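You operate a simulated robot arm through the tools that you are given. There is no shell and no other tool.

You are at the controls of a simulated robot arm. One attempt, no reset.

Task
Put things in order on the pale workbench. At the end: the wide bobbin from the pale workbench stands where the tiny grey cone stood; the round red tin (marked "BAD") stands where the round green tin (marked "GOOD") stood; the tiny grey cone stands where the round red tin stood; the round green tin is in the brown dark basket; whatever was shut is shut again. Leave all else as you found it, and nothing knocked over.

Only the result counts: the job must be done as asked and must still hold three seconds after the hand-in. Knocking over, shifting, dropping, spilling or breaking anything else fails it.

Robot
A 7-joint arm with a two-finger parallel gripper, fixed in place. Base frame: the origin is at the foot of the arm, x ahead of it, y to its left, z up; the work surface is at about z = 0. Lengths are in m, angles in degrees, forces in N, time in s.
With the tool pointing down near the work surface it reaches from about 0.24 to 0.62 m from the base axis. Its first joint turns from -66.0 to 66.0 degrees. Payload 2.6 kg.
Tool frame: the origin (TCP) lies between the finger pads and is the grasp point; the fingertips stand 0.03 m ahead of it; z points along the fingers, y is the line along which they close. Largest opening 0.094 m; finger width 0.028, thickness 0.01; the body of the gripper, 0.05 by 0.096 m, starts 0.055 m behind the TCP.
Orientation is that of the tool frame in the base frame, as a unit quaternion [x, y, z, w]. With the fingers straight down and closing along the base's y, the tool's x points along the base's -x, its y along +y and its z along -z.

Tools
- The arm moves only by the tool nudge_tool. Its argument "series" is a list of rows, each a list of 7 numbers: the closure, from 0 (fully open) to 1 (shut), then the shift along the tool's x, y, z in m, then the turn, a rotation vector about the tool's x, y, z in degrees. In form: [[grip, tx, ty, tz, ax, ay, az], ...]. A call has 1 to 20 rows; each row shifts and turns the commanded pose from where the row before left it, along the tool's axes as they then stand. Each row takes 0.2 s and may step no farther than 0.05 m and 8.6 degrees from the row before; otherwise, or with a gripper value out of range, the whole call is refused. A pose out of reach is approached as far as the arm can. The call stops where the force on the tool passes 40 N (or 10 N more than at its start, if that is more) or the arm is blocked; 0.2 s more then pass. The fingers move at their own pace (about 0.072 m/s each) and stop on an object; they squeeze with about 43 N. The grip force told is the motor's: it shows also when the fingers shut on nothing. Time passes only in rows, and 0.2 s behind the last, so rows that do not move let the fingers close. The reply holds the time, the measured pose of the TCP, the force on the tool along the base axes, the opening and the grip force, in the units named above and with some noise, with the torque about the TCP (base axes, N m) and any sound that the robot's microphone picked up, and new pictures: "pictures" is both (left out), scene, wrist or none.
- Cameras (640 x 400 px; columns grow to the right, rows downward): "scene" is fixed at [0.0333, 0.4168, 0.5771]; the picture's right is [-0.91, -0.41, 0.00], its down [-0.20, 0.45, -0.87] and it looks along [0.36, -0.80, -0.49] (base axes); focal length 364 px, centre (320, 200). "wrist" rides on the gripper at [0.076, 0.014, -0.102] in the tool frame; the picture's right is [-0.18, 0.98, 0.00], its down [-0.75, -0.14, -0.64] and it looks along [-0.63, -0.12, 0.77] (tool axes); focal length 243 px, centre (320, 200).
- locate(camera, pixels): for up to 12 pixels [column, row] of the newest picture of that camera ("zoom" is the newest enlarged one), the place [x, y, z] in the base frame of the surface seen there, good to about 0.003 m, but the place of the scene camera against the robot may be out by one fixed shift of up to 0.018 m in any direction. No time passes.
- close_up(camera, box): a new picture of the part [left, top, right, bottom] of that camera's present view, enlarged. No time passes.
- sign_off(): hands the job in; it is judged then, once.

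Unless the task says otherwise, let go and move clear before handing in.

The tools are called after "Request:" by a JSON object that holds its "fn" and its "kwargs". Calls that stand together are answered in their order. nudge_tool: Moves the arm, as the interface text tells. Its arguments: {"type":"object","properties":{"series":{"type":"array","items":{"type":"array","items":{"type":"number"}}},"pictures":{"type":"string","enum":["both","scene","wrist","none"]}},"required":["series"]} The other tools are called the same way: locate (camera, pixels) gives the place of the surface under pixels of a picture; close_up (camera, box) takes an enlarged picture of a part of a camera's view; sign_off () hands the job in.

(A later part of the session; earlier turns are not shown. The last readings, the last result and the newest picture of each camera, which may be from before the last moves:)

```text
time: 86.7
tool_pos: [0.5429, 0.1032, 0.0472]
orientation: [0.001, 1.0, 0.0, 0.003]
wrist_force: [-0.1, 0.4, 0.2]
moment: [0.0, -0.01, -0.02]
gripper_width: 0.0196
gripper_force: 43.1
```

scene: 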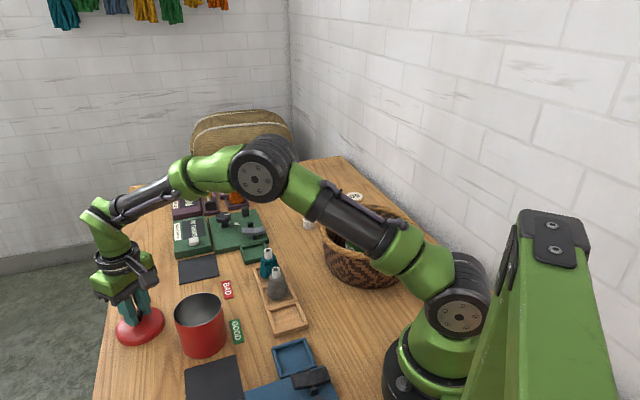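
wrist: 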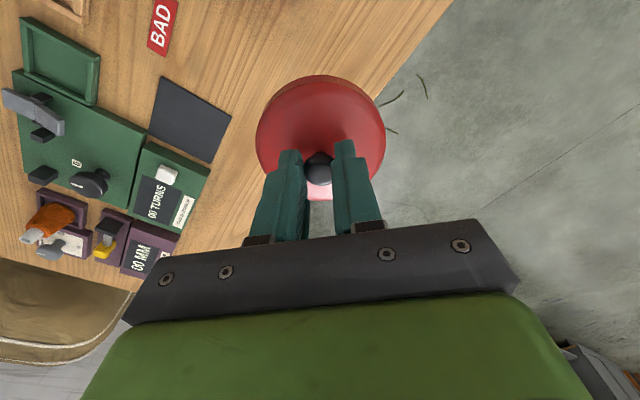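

Request:
{"fn": "nudge_tool", "kwargs": {"series": [[1, 0, 0, 0.001, 0, 0, 0], [1, 0, 0, 0, 0, 0, 0]], "pictures": "scene"}}

Request:
{"fn": "close_up", "kwargs": {"camera": "scene", "box": [90, 270, 200, 370]}}

```text
time: 87.3
tool_pos: [0.5438, 0.1037, 0.046]
orientation: [0.001, 1.0, 0.0, 0.002]
wrist_force: [0.0, -1.4, -0.4]
moment: [-0.02, -0.02, 0.0]
gripper_width: 0.0193
gripper_force: 43.3
```

scene: 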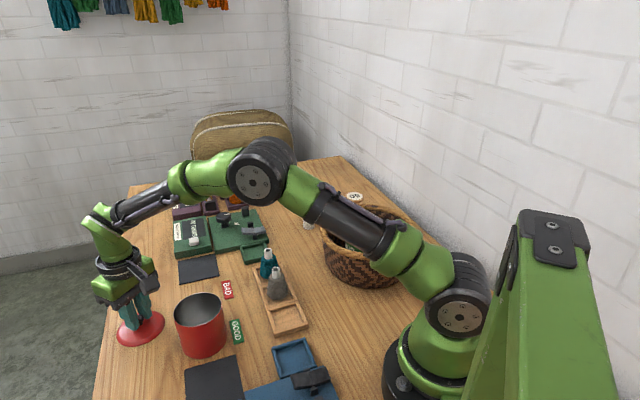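

```text
4.00 times, centred on (145, 320) of scene
```

zoom: 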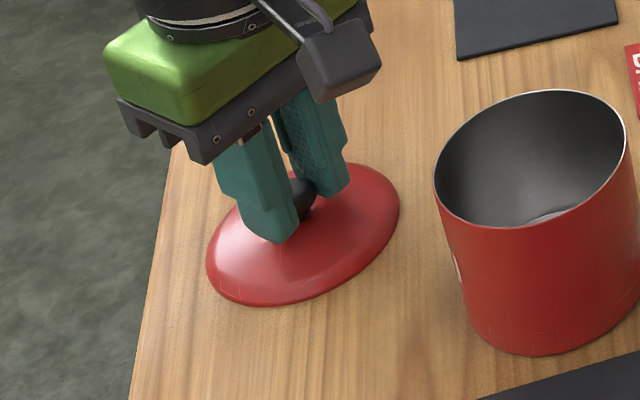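

The lid is practically on the table. I'll step on.

Request:
{"fn": "nudge_tool", "kwargs": {"series": [[1, 0, 0, 0.001, 0, 0, 0], [1, 0, 0, 0, 0, 0, 0]], "pictures": "none"}}

Request:
{"fn": "nudge_tool", "kwargs": {"series": [[1, 0, 0, 0.001, 0, 0, 0], [1, 0, 0, 0, 0, 0, 0]], "pictures": "none"}}

```text
time: 87.9
tool_pos: [0.5442, 0.1043, 0.046]
orientation: [0.0, 1.0, 0.0, 0.004]
wrist_force: [-3.3, 0.8, 9.0]
moment: [0.07, 0.12, 0.01]
gripper_width: 0.0193
gripper_force: 43.3
```

```text
time: 88.5
tool_pos: [0.5445, 0.1044, 0.0464]
orientation: [0.001, 1.0, 0.0, 0.004]
wrist_force: [-8.7, -2.5, 19.2]
moment: [-0.04, 0.28, -0.05]
gripper_width: 0.0193
gripper_force: 43.4
```

Contact (9 then 19 N) at z≈0.046: the red lid stands on the table. I'll ease off, open, rise, and move over the red can.

Request:
{"fn": "nudge_tool", "kwargs": {"series": [[1, 0, 0, -0.0015, 0, 0, 0], [0.5, 0, 0, 0, 0, 0, 0], [0.5, 0, 0, 0, 0, 0, 0], [0.5, 0, 0, 0, 0, 0, 0]], "pictures": "none"}}

Request:
{"fn": "nudge_tool", "kwargs": {"series": [[0.5, 0, 0, -0.02, 0, 0, 0], [0.5, 0, 0, -0.04, 0, 0, 0], [0.2, 0, 0, -0.04, 0, 0, 0], [0, 0, 0, -0.05, 0, 0, 0], [0, 0.0165, -0.0035, 0, 0, 0, 0], [0, 0.034, -0.007, 0, 0, 0, 0], [0, 0.034, -0.007, 0, 0, 0, 0], [0, 0.034, -0.007, 0, 0, 0, 0], [0, 0.017, -0.0035, 0, 0, 0, 0], [0, 0, 0, 0, 0, 0, 0], [0, 0, 0, 0, 0, 0, 0]]}}

Request:
{"fn": "close_up", "kwargs": {"camera": "wrist", "box": [220, 20, 420, 180]}}

```text
time: 89.5
tool_pos: [0.5448, 0.1044, 0.0444]
orientation: [0.001, 1.0, -0.001, 0.003]
wrist_force: [-0.6, 0.0, 0.6]
moment: [-0.03, -0.03, -0.01]
gripper_width: 0.0473
gripper_force: 0.0
```

```text
time: 91.9
tool_pos: [0.4099, 0.075, 0.1958]
orientation: [0.002, 1.0, 0.0, 0.002]
wrist_force: [1.2, 0.4, 0.3]
moment: [-0.01, -0.02, 0.01]
gripper_width: 0.0938
gripper_force: 0.0
```

scene: 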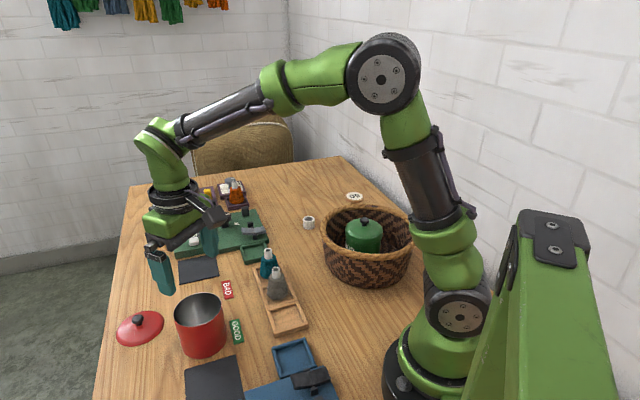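
wrist: 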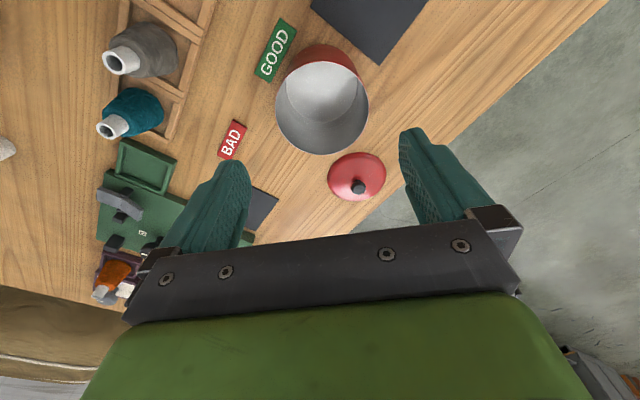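

```text
2.50 times, centred on (320, 100) of wrist
```

zoom: 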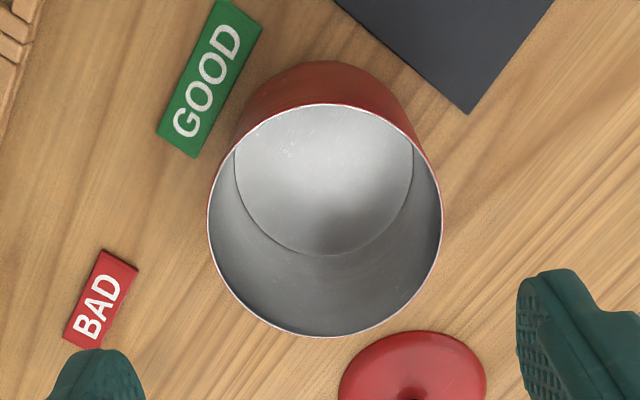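

The red can is open and empty; its rim is centred at wrist (321.8,108), 1–2 mm off the axis. I'll verify with rim points.

Request:
{"fn": "locate", "kwargs": {"camera": "zoom", "pixels": [[208, 220], [441, 220], [324, 104], [324, 337], [228, 160], [425, 165], [240, 290], [415, 285]]}}

```text
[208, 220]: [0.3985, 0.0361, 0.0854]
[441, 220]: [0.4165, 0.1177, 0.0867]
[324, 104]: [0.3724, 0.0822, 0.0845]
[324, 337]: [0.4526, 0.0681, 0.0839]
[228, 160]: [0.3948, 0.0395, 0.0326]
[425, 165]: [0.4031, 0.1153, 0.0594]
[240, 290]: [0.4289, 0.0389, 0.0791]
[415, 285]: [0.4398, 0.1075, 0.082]
```

The rim centre is ≈(0.412,0.0758). I'll trim by 2 mm and 1 mm, lower around the can to z≈0.062 and grip it.

Request:
{"fn": "nudge_tool", "kwargs": {"series": [[0, -0.002, 0.0008, 0.03, 0, 0, 0], [0, 0, 0, 0.03, 0, 0, 0], [0, 0, 0, 0.012, 0, 0, 0], [0, 0, 0, 0, 0, 0, 0], [0, 0, 0, 0, 0, 0, 0]], "pictures": "wrist"}}

Request:
{"fn": "close_up", "kwargs": {"camera": "wrist", "box": [200, 40, 440, 240]}}

```text
time: 93.1
tool_pos: [0.41, 0.0764, 0.1217]
orientation: [0.001, 1.0, 0.0, 0.002]
wrist_force: [-0.4, 0.1, 0.4]
moment: [-0.05, -0.01, 0.0]
gripper_width: 0.0938
gripper_force: 0.0
```

wrist: 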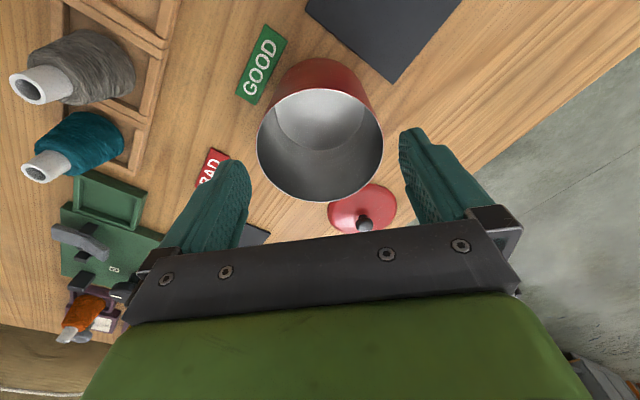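

```text
2.00 times, centred on (320, 140) of wrist
```

zoom: 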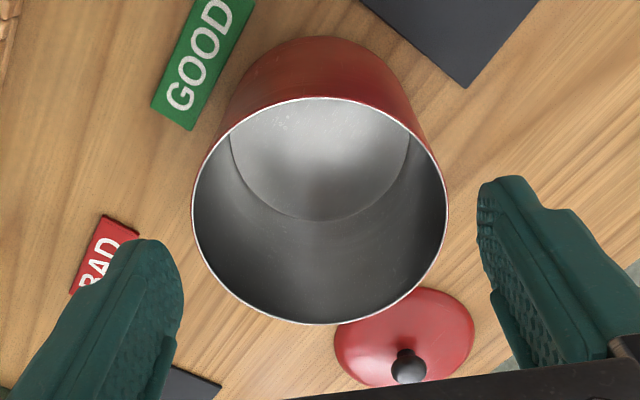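

The rim spans 191–448 in the zoom, centred at 319.5, so the fingers straddle it evenly. I'll lower the last 60 mm and close.

Request:
{"fn": "nudge_tool", "kwargs": {"series": [[0, 0, 0, 0.015, 0, 0, 0], [0, 0, 0, 0.015, 0, 0, 0], [0, 0, 0, 0.015, 0, 0, 0], [0, 0, 0, 0.015, 0, 0, 0], [0, 0, 0, 0, 0, 0, 0]], "pictures": "none"}}

Request:
{"fn": "nudge_tool", "kwargs": {"series": [[0.2, 0, 0, 0, 0, 0, 0], [0.6, 0, 0, 0, 0, 0, 0], [1, 0, 0, 0, 0, 0, 0], [1, 0, 0, 0, 0, 0, 0]], "pictures": "wrist"}}

```text
time: 94.3
tool_pos: [0.4116, 0.0769, 0.0628]
orientation: [0.001, 1.0, 0.0, 0.003]
wrist_force: [-0.8, -0.8, -0.4]
moment: [0.01, 0.02, 0.02]
gripper_width: 0.0943
gripper_force: 0.0
```

```text
time: 95.3
tool_pos: [0.4117, 0.0771, 0.0638]
orientation: [0.001, 1.0, 0.0, 0.003]
wrist_force: [-0.5, -1.0, 0.2]
moment: [0.01, 0.0, -0.02]
gripper_width: 0.0838
gripper_force: 42.6
```

wrist: 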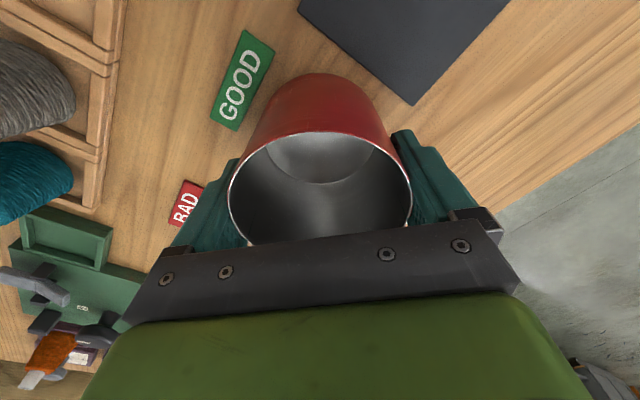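

The can is gripped at 0.084 m, centred. I'll lift it and carry it over to the green tin's old spot at (0.4955,-0.011).

Request:
{"fn": "nudge_tool", "kwargs": {"series": [[1, 0, 0, -0.004, 0, 0, 0], [1, 0, 0, -0.01, 0, 0, 0], [1, 0, 0, -0.026, 0, 0, 0], [1, 0, 0, -0.04, 0, 0, 0], [1, -0.014, -0.0147, 0, 0, 0, 0], [1, -0.028, -0.0293, 0, 0, 0, 0], [1, -0.028, -0.0293, 0, 0, 0, 0], [1, -0.014, -0.0147, 0, 0, 0, 0], [1, 0, 0, 0, 0, 0, 0], [1, 0, 0, 0, 0, 0, 0]]}}

```text
time: 97.5
tool_pos: [0.4945, -0.0119, 0.1429]
orientation: [0.001, 1.0, -0.001, 0.002]
wrist_force: [0.5, 0.3, -1.4]
moment: [0.04, -0.03, -0.02]
gripper_width: 0.0834
gripper_force: 43.1
```

scene: 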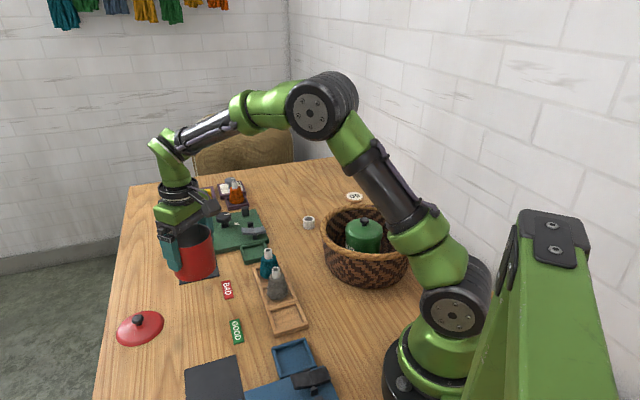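
wrist: 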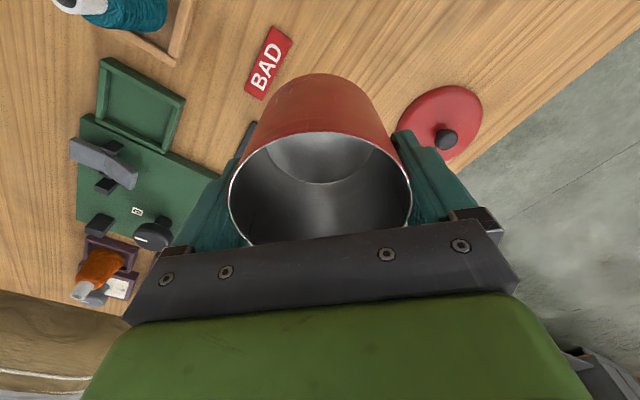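

The can hangs over the old green spot, the TCP within 1 mm of target. I'll trim and lower, then feel for the table at about TCP z≈0.063.

Request:
{"fn": "nudge_tool", "kwargs": {"series": [[1, -0.001, 0.001, 0.02, 0, 0, 0], [1, 0, 0, 0.025, 0, 0, 0], [1, 0, 0, 0.02, 0, 0, 0], [1, 0, 0, 0.006, 0, 0, 0], [1, 0, 0, 0, 0, 0, 0], [1, 0, 0, 0, 0, 0, 0]]}}

Request:
{"fn": "close_up", "kwargs": {"camera": "scene", "box": [130, 210, 260, 330]}}

```text
time: 98.9
tool_pos: [0.4944, -0.0088, 0.0711]
orientation: [0.001, 1.0, 0.001, 0.003]
wrist_force: [1.1, -0.3, -1.3]
moment: [0.0, 0.0, 0.03]
gripper_width: 0.0836
gripper_force: 42.7
```

scene: 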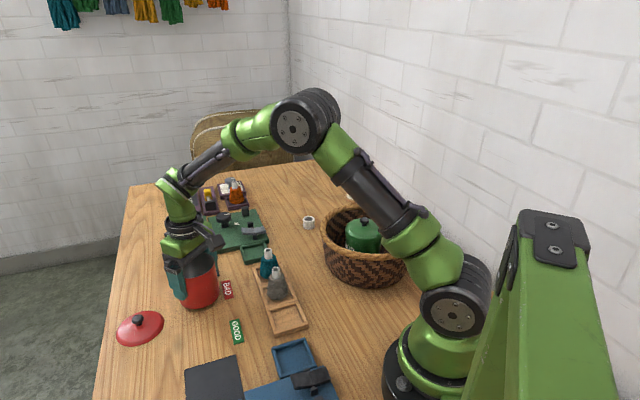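
wrist: 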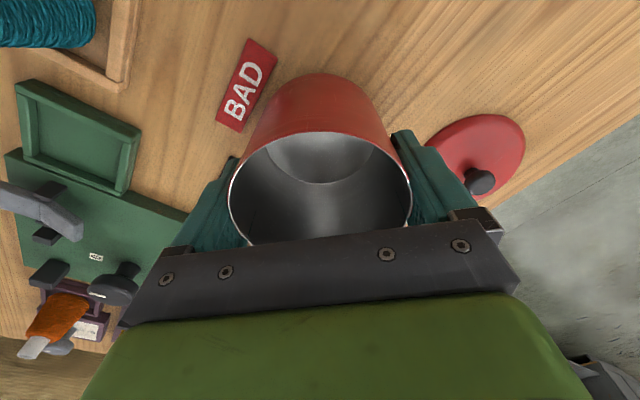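

```text
3.33 times, centred on (195, 270) of scene
```

zoom: 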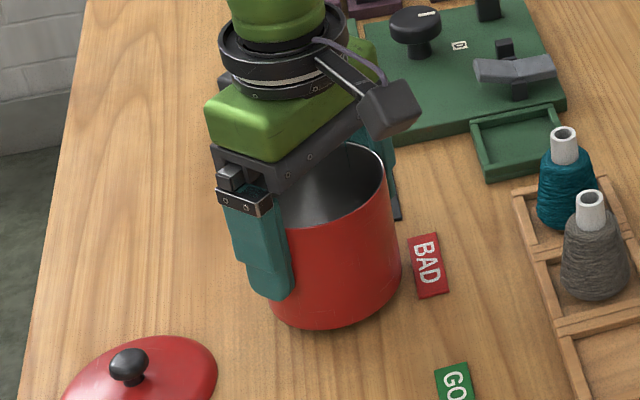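

The can is a few millimetres above the table beside the BAD plate. I'll trim y by −1.5 mm and feel down.

Request:
{"fn": "nudge_tool", "kwargs": {"series": [[1, 0, -0.0015, 0.003, 0, 0, 0], [1, 0, 0, 0.002, 0, 0, 0], [1, 0, 0, 0, 0, 0, 0]], "pictures": "none"}}

Request:
{"fn": "nudge_tool", "kwargs": {"series": [[1, 0, 0, 0.0015, 0, 0, 0], [1, 0, 0, 0, 0, 0, 0]], "pictures": "none"}}

Request:
{"fn": "nudge_tool", "kwargs": {"series": [[1, 0, 0, 0.001, 0, 0, 0], [1, 0, 0, 0, 0, 0, 0]], "pictures": "none"}}

Request:
{"fn": "nudge_tool", "kwargs": {"series": [[1, 0, 0, 0.001, 0, 0, 0], [1, 0, 0, 0, 0, 0, 0]], "pictures": "none"}}

```text
time: 99.7
tool_pos: [0.494, -0.0113, 0.0667]
orientation: [0.0, 1.0, 0.0, 0.002]
wrist_force: [-0.1, 0.4, -0.7]
moment: [0.02, 0.01, 0.01]
gripper_width: 0.0836
gripper_force: 42.8
```

```text
time: 100.3
tool_pos: [0.495, -0.0114, 0.066]
orientation: [0.002, 1.0, 0.0, 0.003]
wrist_force: [0.1, -0.5, -2.4]
moment: [0.03, -0.01, -0.06]
gripper_width: 0.0834
gripper_force: 42.5
```

```text
time: 100.9
tool_pos: [0.4952, -0.0118, 0.0658]
orientation: [0.001, 1.0, 0.0, 0.003]
wrist_force: [-0.5, 0.3, -1.6]
moment: [0.01, -0.01, 0.0]
gripper_width: 0.0833
gripper_force: 42.3
```

```text
time: 101.5
tool_pos: [0.4967, -0.0111, 0.0645]
orientation: [0.002, 1.0, 0.0, 0.003]
wrist_force: [0.3, -0.2, -1.1]
moment: [0.0, 0.01, 0.0]
gripper_width: 0.0834
gripper_force: 43.1
```

Request:
{"fn": "nudge_tool", "kwargs": {"series": [[1, 0, 0, 0.001, 0, 0, 0], [1, 0, 0, 0, 0, 0, 0]], "pictures": "none"}}

Request:
{"fn": "nudge_tool", "kwargs": {"series": [[1, 0, 0, 0.001, 0, 0, 0], [1, 0, 0, 0, 0, 0, 0]], "pictures": "none"}}

```text
time: 102.1
tool_pos: [0.4948, -0.012, 0.0631]
orientation: [0.001, 1.0, -0.001, 0.003]
wrist_force: [0.6, 0.0, -1.9]
moment: [-0.02, 0.01, -0.01]
gripper_width: 0.0835
gripper_force: 43.1
```

```text
time: 102.7
tool_pos: [0.4943, -0.0121, 0.0634]
orientation: [0.001, 1.0, 0.0, 0.003]
wrist_force: [-4.3, 0.4, 7.1]
moment: [-0.02, 0.32, -0.02]
gripper_width: 0.0836
gripper_force: 43.1
```

Contact (7 N) at z≈0.063: the red can stands on the table at (0.495,-0.012). I'll open and rise.

Request:
{"fn": "nudge_tool", "kwargs": {"series": [[0.6, 0, 0, 0, 0, 0, 0], [0, 0, 0, 0, 0, 0, 0], [0, 0, 0, 0, 0, 0, 0]], "pictures": "none"}}

Request:
{"fn": "nudge_tool", "kwargs": {"series": [[0, 0, 0, -0.02, 0, 0, 0], [0, 0, 0, -0.03, 0, 0, 0], [0, 0, 0, -0.04, 0, 0, 0], [0, 0, 0, -0.045, 0, 0, 0], [0, 0, 0, 0, 0, 0, 0], [0, 0, 0, 0, 0, 0, 0]]}}

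Request:
{"fn": "close_up", "kwargs": {"camera": "wrist", "box": [220, 20, 420, 180]}}

```text
time: 103.5
tool_pos: [0.4957, -0.0124, 0.0615]
orientation: [0.001, 1.0, 0.0, 0.003]
wrist_force: [-0.3, 1.4, 0.1]
moment: [0.05, 0.02, 0.0]
gripper_width: 0.094
gripper_force: 0.1
```

```text
time: 104.9
tool_pos: [0.4966, -0.0098, 0.1986]
orientation: [0.002, 1.0, 0.0, 0.003]
wrist_force: [-0.1, 1.2, -0.6]
moment: [-0.04, 0.02, 0.02]
gripper_width: 0.0939
gripper_force: 0.1
```

scene: 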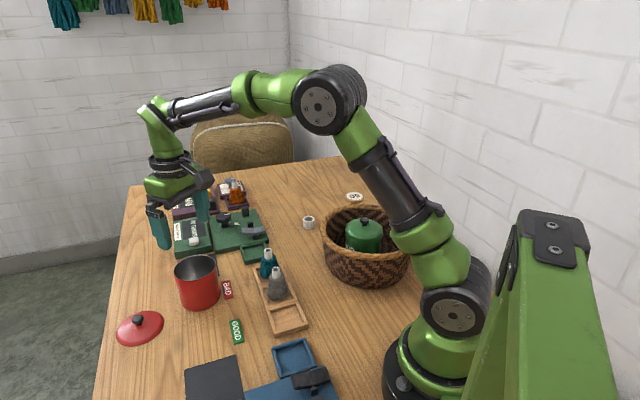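
wrist: 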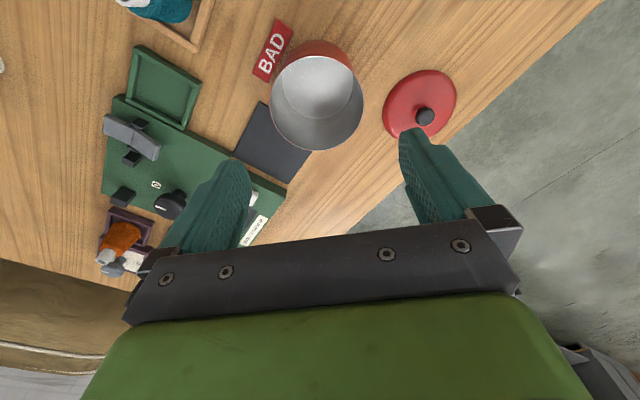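

```text
2.50 times, centred on (320, 100) of wrist
```

zoom: 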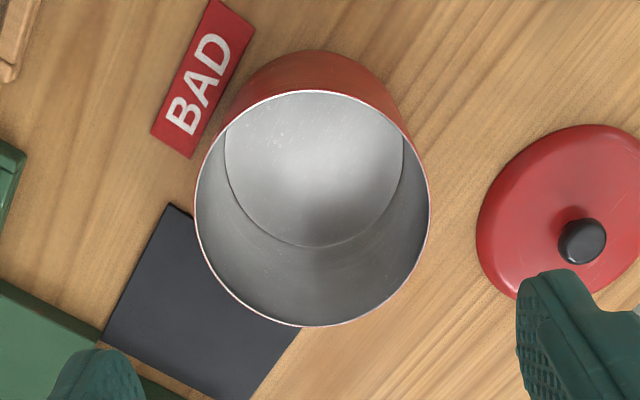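

The red can stands upright beside the BAD plate. I'll measure its rim and the parked lid for the return.

Request:
{"fn": "locate", "kwargs": {"camera": "zoom", "pixels": [[196, 205], [430, 205], [310, 91], [315, 326], [585, 240], [490, 185], [200, 80]]}}

Request:
{"fn": "locate", "kwargs": {"camera": "wrist", "pixels": [[272, 48], [425, 116], [420, 72], [386, 105], [455, 95]]}}

```text
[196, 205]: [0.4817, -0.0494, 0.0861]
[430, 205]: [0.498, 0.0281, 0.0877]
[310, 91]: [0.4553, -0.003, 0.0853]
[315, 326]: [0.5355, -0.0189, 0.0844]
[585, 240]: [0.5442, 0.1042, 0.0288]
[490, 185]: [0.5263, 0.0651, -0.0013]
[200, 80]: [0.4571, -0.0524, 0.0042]
```

```text
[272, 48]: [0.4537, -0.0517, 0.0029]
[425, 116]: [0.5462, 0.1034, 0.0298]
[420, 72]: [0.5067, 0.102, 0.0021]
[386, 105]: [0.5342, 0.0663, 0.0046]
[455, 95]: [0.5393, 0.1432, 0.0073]
```

The can's centre is (0.4954,-0.011), exactly on target, and the lid knob is at (0.545,0.104). I'll go and fetch the red lid.

Request:
{"fn": "nudge_tool", "kwargs": {"series": [[0, -0.01205, 0.02855, 0, 0, 0, 0], [0, -0.01205, 0.02855, 0, 0, 0, 0], [0, -0.01205, 0.02855, 0, 0, 0, 0], [0.3, -0.01205, 0.02855, 0, 0, 0, 0], [0.5, 0, 0, 0.03, 0, 0, 0], [0.5, 0, 0, 0.04, 0, 0, 0], [0.5, 0, 0, 0.04, 0, 0, 0], [0.5, 0, 0, 0.025, 0, 0, 0], [0.5, 0, 0, 0, 0, 0, 0], [0.5, 0, 0, 0, 0, 0, 0]], "pictures": "wrist"}}

Request:
{"fn": "close_up", "kwargs": {"camera": "wrist", "box": [220, 60, 420, 240]}}

```text
time: 107.1
tool_pos: [0.5454, 0.1024, 0.0626]
orientation: [0.001, 1.0, 0.0, 0.002]
wrist_force: [0.7, 0.2, 0.1]
moment: [0.04, -0.02, 0.02]
gripper_width: 0.0473
gripper_force: 0.2
```

wrist: 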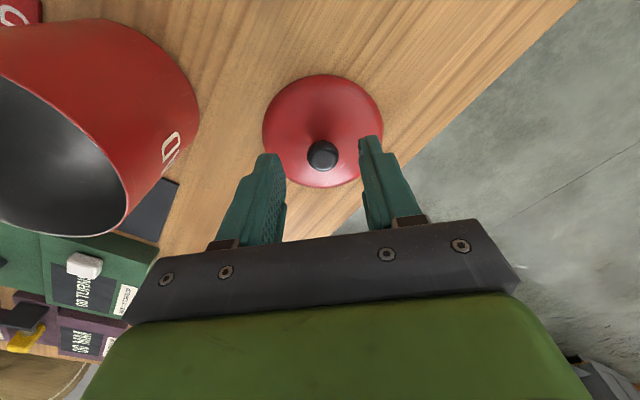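

```text
2.22 times, centred on (320, 150) of wrist
```

zoom: 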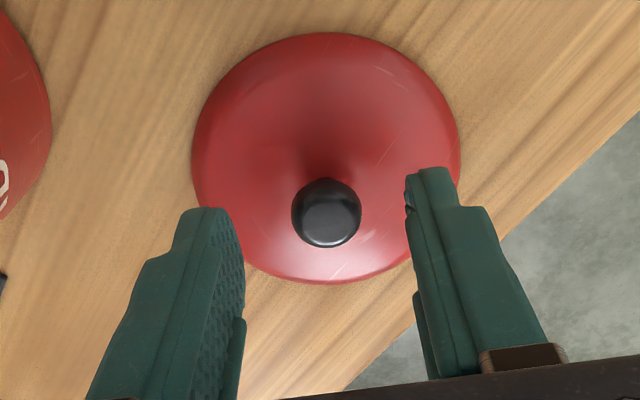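

The knob is at wrist (323,156), about 1.5 mm toward +y. I'll trim, lower to z≈0.047, grip and lift the lid.

Request:
{"fn": "nudge_tool", "kwargs": {"series": [[0.5, 0, 0.0015, 0.008, 0, 0, 0], [0.5, 0, 0, 0.0075, 0, 0, 0], [0.5, 0, 0, 0, 0, 0, 0], [1, 0, 0, 0, 0, 0, 0], [1, 0, 0, 0, 0, 0, 0], [1, 0, 0, 0, 0, 0, 0], [1, 0, 0, -0.01, 0, 0, 0], [1, 0, 0, -0.03, 0, 0, 0], [1, 0, 0, -0.04, 0, 0, 0], [1, 0, 0, -0.05, 0, 0, 0], [1, 0, 0, -0.04, 0, 0, 0], [1, 0, 0, 0, 0, 0, 0], [1, 0, 0, 0, 0, 0, 0]], "pictures": "wrist"}}

Request:
{"fn": "close_up", "kwargs": {"camera": "wrist", "box": [220, 40, 420, 220]}}

Request:
{"fn": "locate", "kwargs": {"camera": "zoom", "pixels": [[320, 94], [320, 348], [184, 215], [460, 215], [320, 280]]}}

```text
time: 109.9
tool_pos: [0.545, 0.1057, 0.2169]
orientation: [0.001, 1.0, 0.0, 0.003]
wrist_force: [0.3, 0.6, -0.8]
moment: [0.01, 0.01, -0.05]
gripper_width: 0.0197
gripper_force: 43.0
```

wrist: 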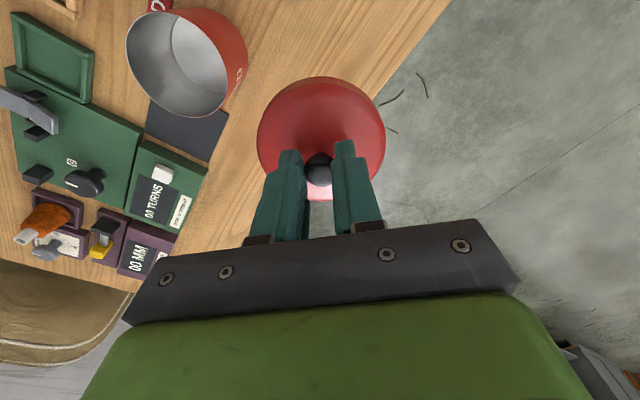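

```text
2.22 times, centred on (320, 130) of wrist
```

zoom: 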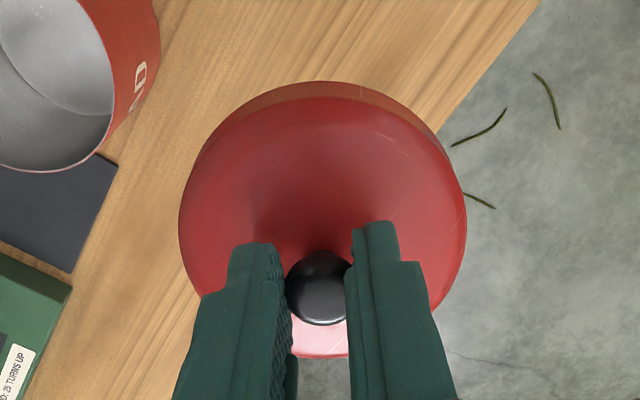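

```text
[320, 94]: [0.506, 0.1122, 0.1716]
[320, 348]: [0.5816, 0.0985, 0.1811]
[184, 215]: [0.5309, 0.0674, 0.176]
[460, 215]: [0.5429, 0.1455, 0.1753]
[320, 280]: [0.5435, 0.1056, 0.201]
```

The red lid is held within about 1 mm of the axis. I'll carry it back over the red can and check alignment.

Request:
{"fn": "nudge_tool", "kwargs": {"series": [[1, 0.0124, -0.0293, 0, 0, 0, 0], [1, 0.0124, -0.0293, 0, 0, 0, 0], [1, 0.0124, -0.0293, 0, 0, 0, 0], [1, 0.0124, -0.0293, 0, 0, 0, 0], [1, 0, 0, 0, 0, 0, 0], [1, 0, 0, 0, 0, 0, 0], [1, 0, 0, 0, 0, 0, 0]]}}

Request:
{"fn": "close_up", "kwargs": {"camera": "wrist", "box": [200, 0, 440, 200]}}

```text
time: 111.5
tool_pos: [0.4936, -0.0135, 0.2139]
orientation: [0.001, 1.0, 0.0, 0.002]
wrist_force: [0.6, 0.5, -0.7]
moment: [0.01, 0.0, -0.01]
gripper_width: 0.0199
gripper_force: 43.3
```

scene: 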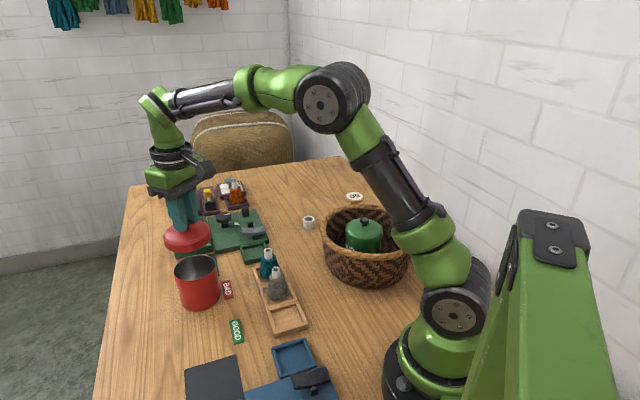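
wrist: 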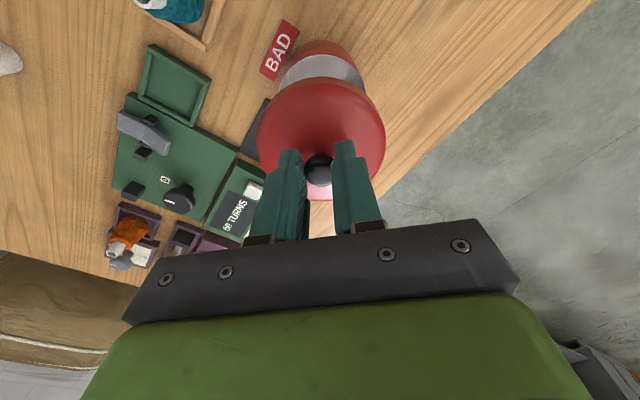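

```text
2.00 times, centred on (320, 100) of wrist
```

zoom: 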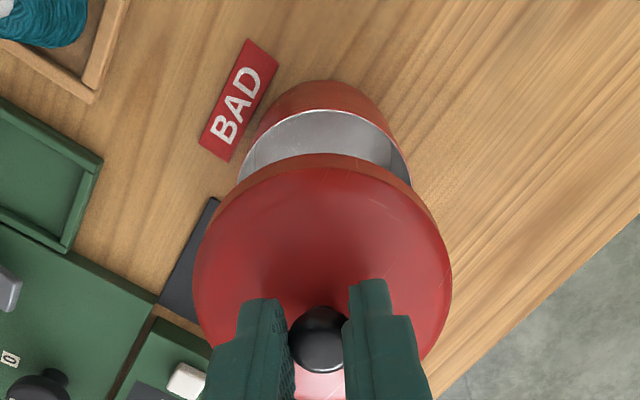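

The can's rim is ~2.3 mm and the lid ~0.8 mm to the +y side of the axis, so I'll shift +1.5 mm in y and +1 mm in x, then lower to just above the rim.

Request:
{"fn": "nudge_tool", "kwargs": {"series": [[1, -0.001, 0.0015, 0.02, 0, 0, 0], [1, 0, 0, 0.025, 0, 0, 0], [1, 0, 0, 0.02, 0, 0, 0], [1, 0, 0, 0.007, 0, 0, 0], [1, 0, 0, 0, 0, 0, 0], [1, 0, 0, 0, 0, 0, 0], [1, 0, 0, 0, 0, 0, 0]]}}

Request:
{"fn": "close_up", "kwargs": {"camera": "wrist", "box": [200, 20, 440, 220]}}

Request:
{"fn": "close_up", "kwargs": {"camera": "scene", "box": [160, 230, 240, 320]}}

```text
time: 113.1
tool_pos: [0.4953, -0.0123, 0.1446]
orientation: [0.001, 1.0, 0.0, 0.002]
wrist_force: [-1.0, 0.4, -1.0]
moment: [0.03, 0.02, 0.02]
gripper_width: 0.0197
gripper_force: 43.2
```

scene: 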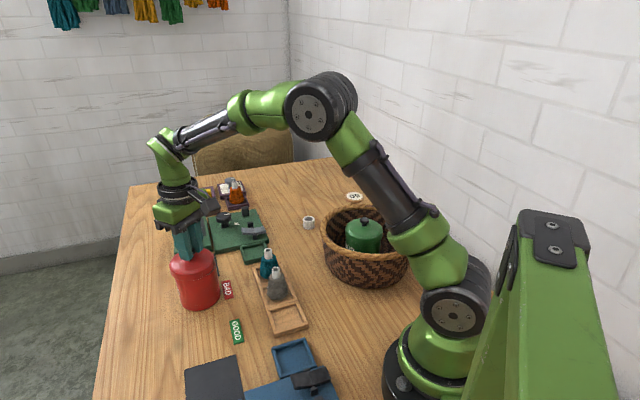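
wrist: 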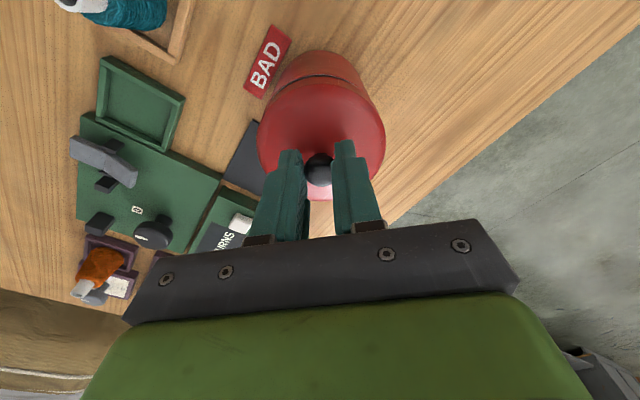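

```text
2.00 times, centred on (320, 120) of wrist
```

zoom: 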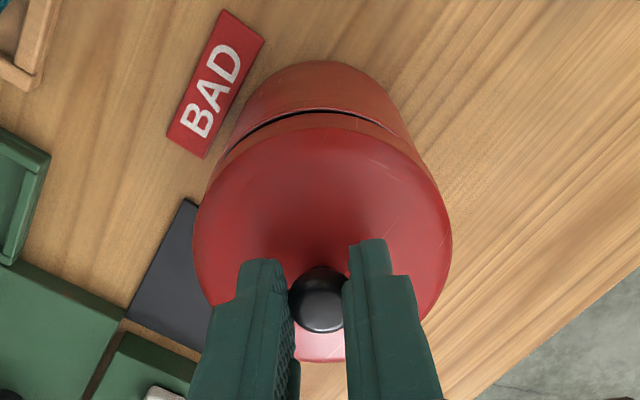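

```text
4.44 times, centred on (200, 275) of scene
```

zoom: 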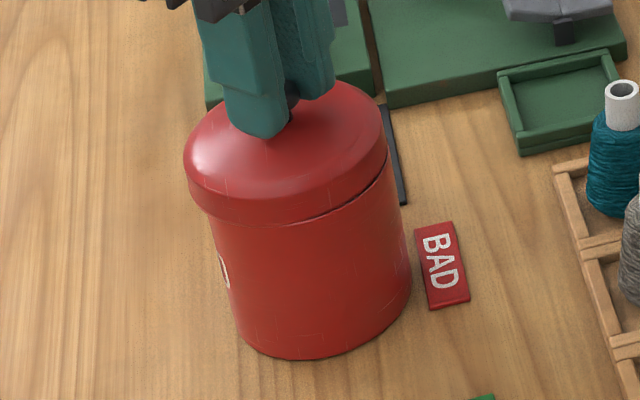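

The lid hovers a few millimetres over the rim and looks concentric. I'll lower 9 mm and then press in 1 mm steps until it snaps.

Request:
{"fn": "nudge_tool", "kwargs": {"series": [[1, 0, 0, 0.003, 0, 0, 0], [1, 0, 0, 0.003, 0, 0, 0], [1, 0, 0, 0.003, 0, 0, 0], [1, 0, 0, 0, 0, 0, 0]], "pictures": "wrist"}}

Request:
{"fn": "close_up", "kwargs": {"camera": "scene", "box": [160, 230, 240, 320]}}

Request:
{"fn": "close_up", "kwargs": {"camera": "wrist", "box": [200, 20, 440, 220]}}

```text
time: 114.1
tool_pos: [0.4949, -0.0115, 0.1365]
orientation: [0.001, 1.0, 0.0, 0.003]
wrist_force: [0.1, -0.1, -0.8]
moment: [0.02, 0.01, 0.01]
gripper_width: 0.0195
gripper_force: 42.7
```

wrist: 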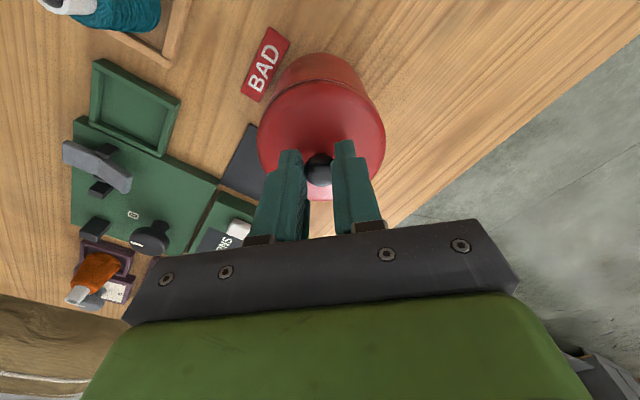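

```text
4.44 times, centred on (200, 275) of scene
```

zoom: 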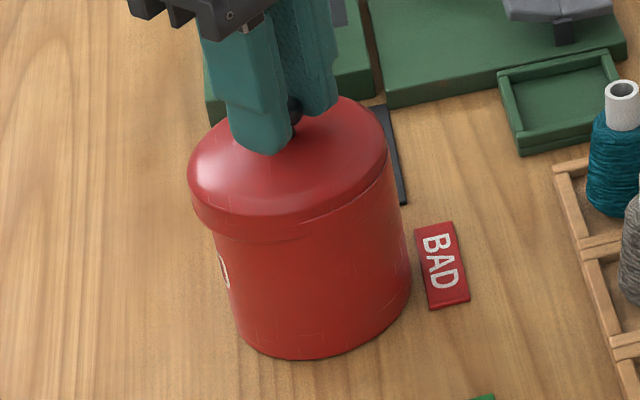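

```text
2.00 times, centred on (320, 120) of wrist
```

zoom: 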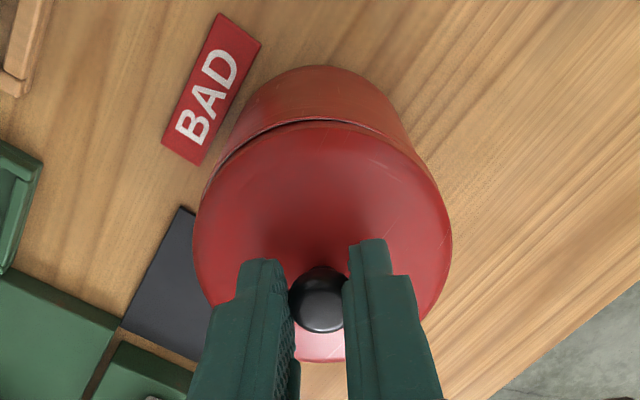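

The lid is close above the rim but a dark gap shows at zoom (240,150) on the left only. I'll check the lid's level and centring before pressing.

Request:
{"fn": "locate", "kwargs": {"camera": "zoom", "pixels": [[205, 230], [440, 230], [320, 128], [320, 350], [250, 145], [390, 145], [255, 180], [385, 180], [320, 110], [245, 110], [395, 110], [320, 290]]}}

Request:
{"fn": "close_up", "kwargs": {"camera": "wrist", "box": [250, 40, 390, 140]}}

```text
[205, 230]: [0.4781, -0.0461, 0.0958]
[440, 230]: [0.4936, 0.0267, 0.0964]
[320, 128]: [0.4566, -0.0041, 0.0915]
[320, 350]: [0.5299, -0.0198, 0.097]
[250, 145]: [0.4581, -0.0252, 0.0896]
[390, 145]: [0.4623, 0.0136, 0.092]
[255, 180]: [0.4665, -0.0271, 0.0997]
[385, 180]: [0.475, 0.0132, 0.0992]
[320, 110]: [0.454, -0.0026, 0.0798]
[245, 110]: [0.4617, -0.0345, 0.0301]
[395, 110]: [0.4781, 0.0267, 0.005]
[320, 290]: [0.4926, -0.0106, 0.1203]
```

```text
4.00 times, centred on (320, 90) of wrist
```

zoom: 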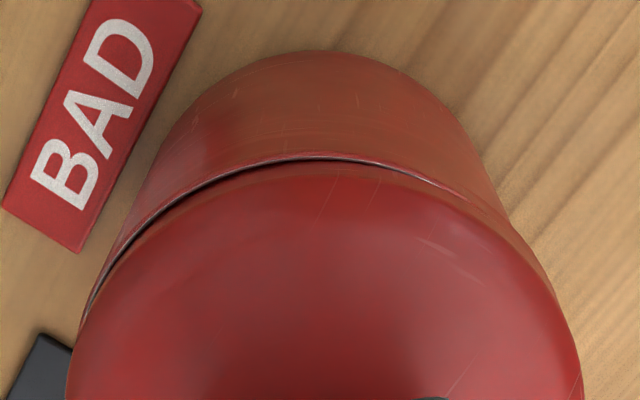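

The 4× view shows the can's rim peeking out at the near-left side, so the lid sits roughly 2 mm too far in +x and 1.5 mm in +y. I'll correct that and look again.

Request:
{"fn": "nudge_tool", "kwargs": {"series": [[1, 0.002, -0.0015, 0, 0, 0, 0], [1, 0, 0, 0, 0, 0, 0], [1, 0, 0, 0, 0, 0, 0]], "pictures": "wrist"}}

Request:
{"fn": "close_up", "kwargs": {"camera": "wrist", "box": [250, 40, 390, 140]}}

Request:
{"fn": "close_up", "kwargs": {"camera": "scene", "box": [170, 235, 230, 315]}}

```text
time: 114.9
tool_pos: [0.4933, -0.0124, 0.1358]
orientation: [0.001, 1.0, 0.0, 0.003]
wrist_force: [-0.1, -0.6, -0.2]
moment: [0.01, 0.02, 0.0]
gripper_width: 0.0194
gripper_force: 42.8
```

wrist: 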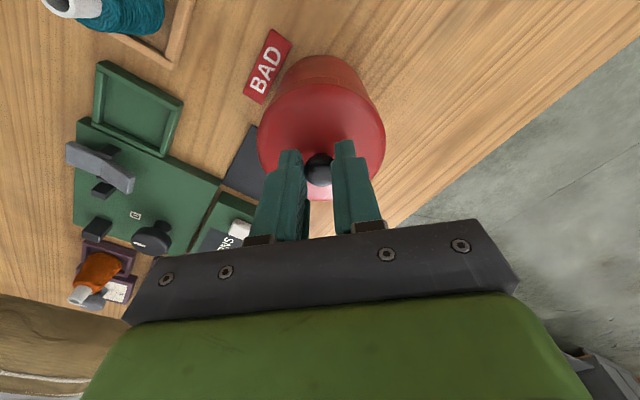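

```text
4.00 times, centred on (320, 90) of wrist
```

zoom: 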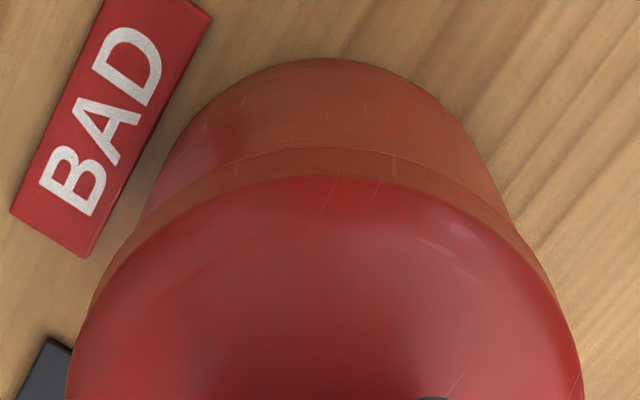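

```text
5.00 times, centred on (200, 275) of scene
```

zoom: 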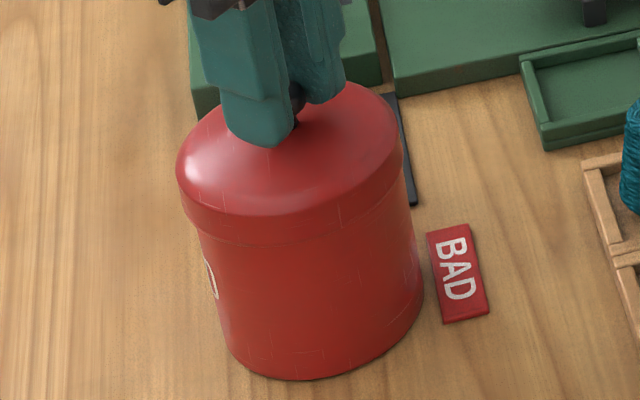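

Now the lid's skirt overlaps the rim evenly on both sides. I'll press down in small steps.

Request:
{"fn": "nudge_tool", "kwargs": {"series": [[1, 0, 0, 0.0015, 0, 0, 0], [1, 0, 0, 0, 0, 0, 0]], "pictures": "none"}}

Request:
{"fn": "nudge_tool", "kwargs": {"series": [[1, 0, 0, 0.0015, 0, 0, 0], [1, 0, 0, 0, 0, 0, 0]], "pictures": "none"}}

Request:
{"fn": "nudge_tool", "kwargs": {"series": [[1, 0, 0, 0.001, 0, 0, 0], [1, 0, 0, 0, 0, 0, 0]], "pictures": "none"}}

Request:
{"fn": "nudge_tool", "kwargs": {"series": [[1, 0, 0, 0.001, 0, 0, 0], [1, 0, 0, 0, 0, 0, 0]], "pictures": "none"}}

```text
time: 115.5
tool_pos: [0.4928, -0.0137, 0.1345]
orientation: [0.0, 1.0, 0.0, 0.003]
wrist_force: [-0.2, 0.9, -0.1]
moment: [0.02, 0.01, -0.03]
gripper_width: 0.0195
gripper_force: 42.7
```

```text
time: 116.1
tool_pos: [0.4928, -0.0132, 0.1337]
orientation: [0.0, 1.0, 0.001, 0.003]
wrist_force: [0.6, 1.1, -0.9]
moment: [0.01, 0.0, -0.02]
gripper_width: 0.0197
gripper_force: 42.8
```

```text
time: 116.7
tool_pos: [0.4935, -0.0137, 0.1327]
orientation: [0.001, 1.0, 0.0, 0.003]
wrist_force: [-0.1, -0.7, 0.5]
moment: [-0.02, 0.0, -0.01]
gripper_width: 0.0197
gripper_force: 43.1
```

```text
time: 117.3
tool_pos: [0.4931, -0.0125, 0.1313]
orientation: [0.001, 1.0, 0.0, 0.003]
wrist_force: [0.5, -0.8, 0.1]
moment: [0.01, 0.0, -0.03]
gripper_width: 0.0197
gripper_force: 42.5
```

Request:
{"fn": "nudge_tool", "kwargs": {"series": [[1, 0, 0, 0.001, 0, 0, 0], [1, 0, 0, 0, 0, 0, 0]], "pictures": "none"}}

Request:
{"fn": "nudge_tool", "kwargs": {"series": [[1, 0, 0, 0.001, 0, 0, 0], [1, 0, 0, 0, 0, 0, 0]], "pictures": "wrist"}}

Request:
{"fn": "close_up", "kwargs": {"camera": "scene", "box": [170, 235, 230, 315]}}

```text
time: 117.9
tool_pos: [0.4933, -0.0136, 0.1299]
orientation: [0.001, 1.0, 0.0, 0.003]
wrist_force: [0.8, 1.5, 2.2]
moment: [-0.02, -0.13, 0.01]
gripper_width: 0.0195
gripper_force: 43.1
```

```text
time: 118.5
tool_pos: [0.492, -0.0141, 0.1304]
orientation: [0.0, 1.0, 0.001, 0.004]
wrist_force: [1.5, 1.2, 8.5]
moment: [0.03, -0.09, -0.02]
gripper_width: 0.0195
gripper_force: 43.0
```

wrist: 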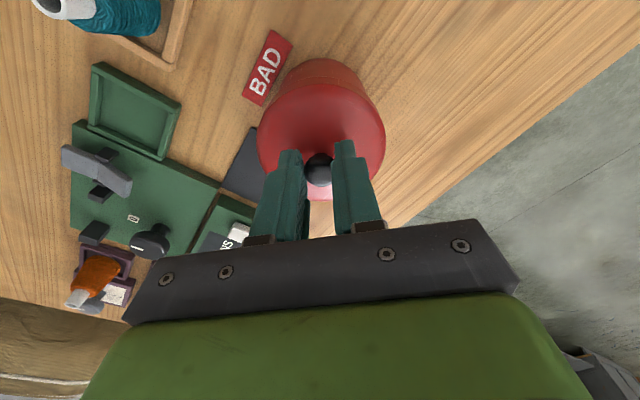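

```text
5.00 times, centred on (200, 275) of scene
```

zoom: 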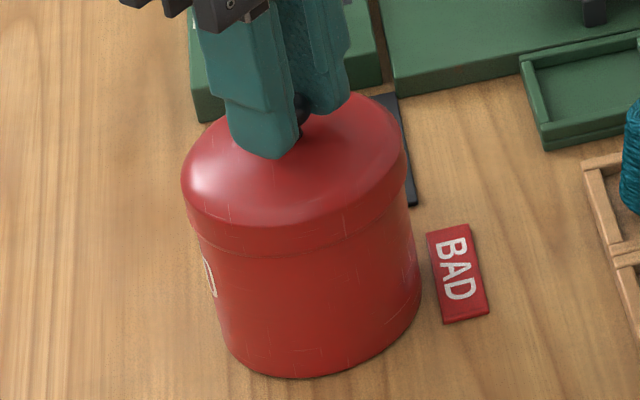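

Contact has begun (8.5 N) at the expected height. I'll press another millimetre or two and listen.

Request:
{"fn": "nudge_tool", "kwargs": {"series": [[1, 0, 0, 0.001, 0, 0, 0], [1, 0, 0, 0, 0, 0, 0]], "pictures": "none"}}

```text
time: 119.1
tool_pos: [0.4921, -0.0137, 0.1307]
orientation: [0.001, 1.0, 0.0, 0.005]
wrist_force: [-11.3, -0.3, 37.2]
moment: [0.0, 0.67, -0.06]
gripper_width: 0.0194
gripper_force: 43.3
```

37 N but no snap heard, and there is a side force of −11 N, so the lid may be off-centre. I'll look closely before doing anything more.

Request:
{"fn": "close_up", "kwargs": {"camera": "wrist", "box": [250, 40, 390, 140]}}

Request:
{"fn": "close_up", "kwargs": {"camera": "scene", "box": [170, 235, 230, 315]}}

Request:
{"fn": "close_up", "kwargs": {"camera": "wrist", "box": [200, 20, 440, 220]}}

```text
4.00 times, centred on (320, 90) of wrist
```

zoom: 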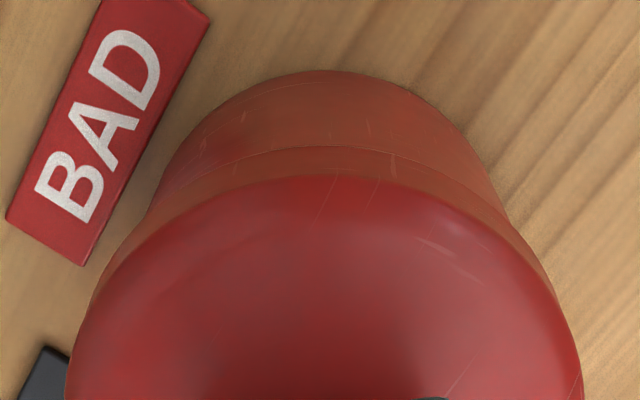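

```text
5.00 times, centred on (200, 275) of scene
```

zoom: 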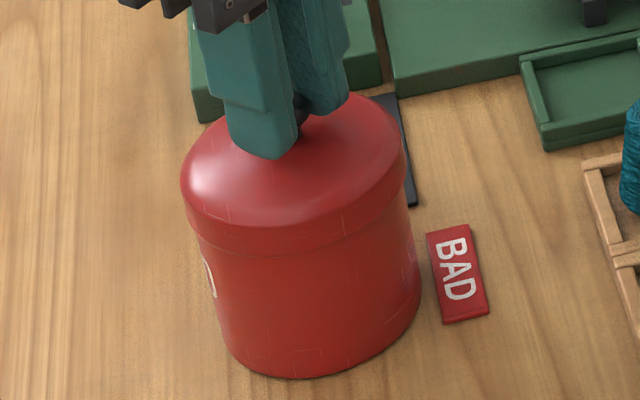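

```text
2.00 times, centred on (320, 120) of wrist
```

zoom: 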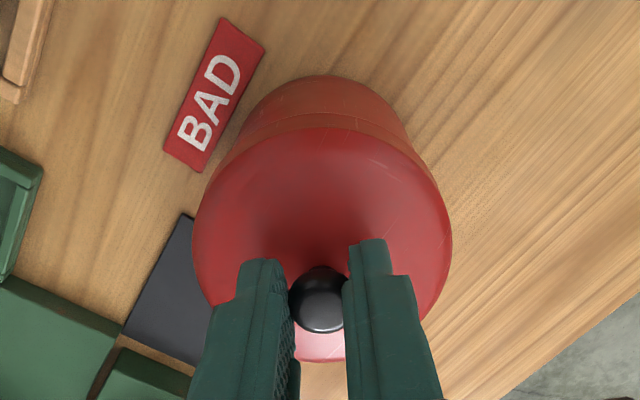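

The lid is fully down but no snap was heard, so it is probably slightly off-centre. I'll relieve the pressure, raise 4 mm and compare the overlap again.

Request:
{"fn": "nudge_tool", "kwargs": {"series": [[1, 0, 0, -0.002, 0, 0, 0], [1, 0, 0, -0.002, 0, 0, 0], [1, 0, 0, -0.002, 0, 0, 0], [1, 0, 0, 0, 0, 0, 0], [1, 0, 0, 0, 0, 0, 0]], "pictures": "wrist"}}

Request:
{"fn": "close_up", "kwargs": {"camera": "wrist", "box": [250, 40, 390, 140]}}

Request:
{"fn": "close_up", "kwargs": {"camera": "scene", "box": [170, 235, 230, 315]}}

```text
time: 120.3
tool_pos: [0.4932, -0.0143, 0.1343]
orientation: [0.001, 1.0, 0.0, 0.002]
wrist_force: [0.6, -0.3, -0.5]
moment: [-0.01, -0.01, 0.0]
gripper_width: 0.0196
gripper_force: 42.8
```

wrist: 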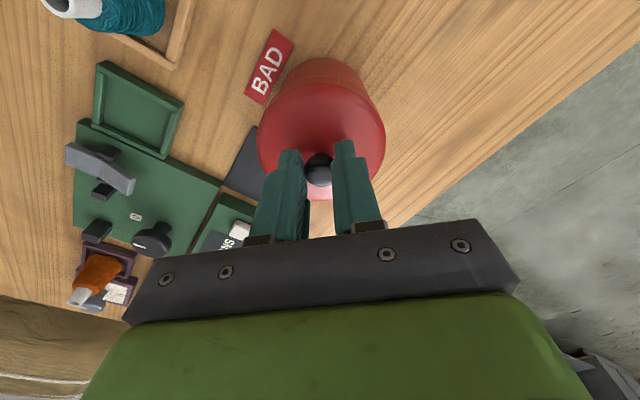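

```text
4.00 times, centred on (320, 90) of wrist
```

zoom: 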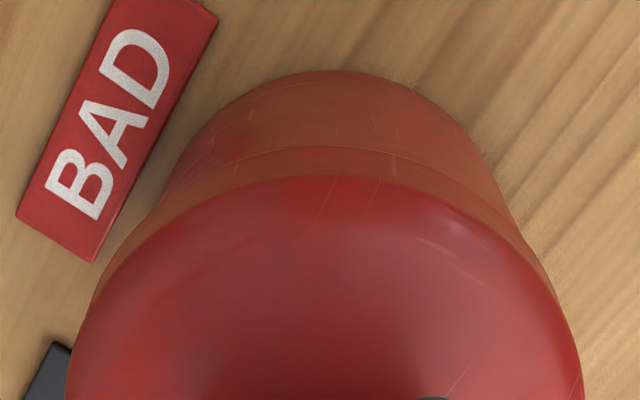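

```text
5.00 times, centred on (200, 275) of scene
```

zoom: 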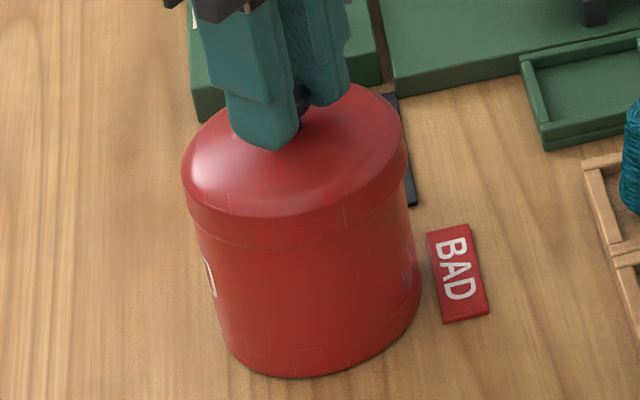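

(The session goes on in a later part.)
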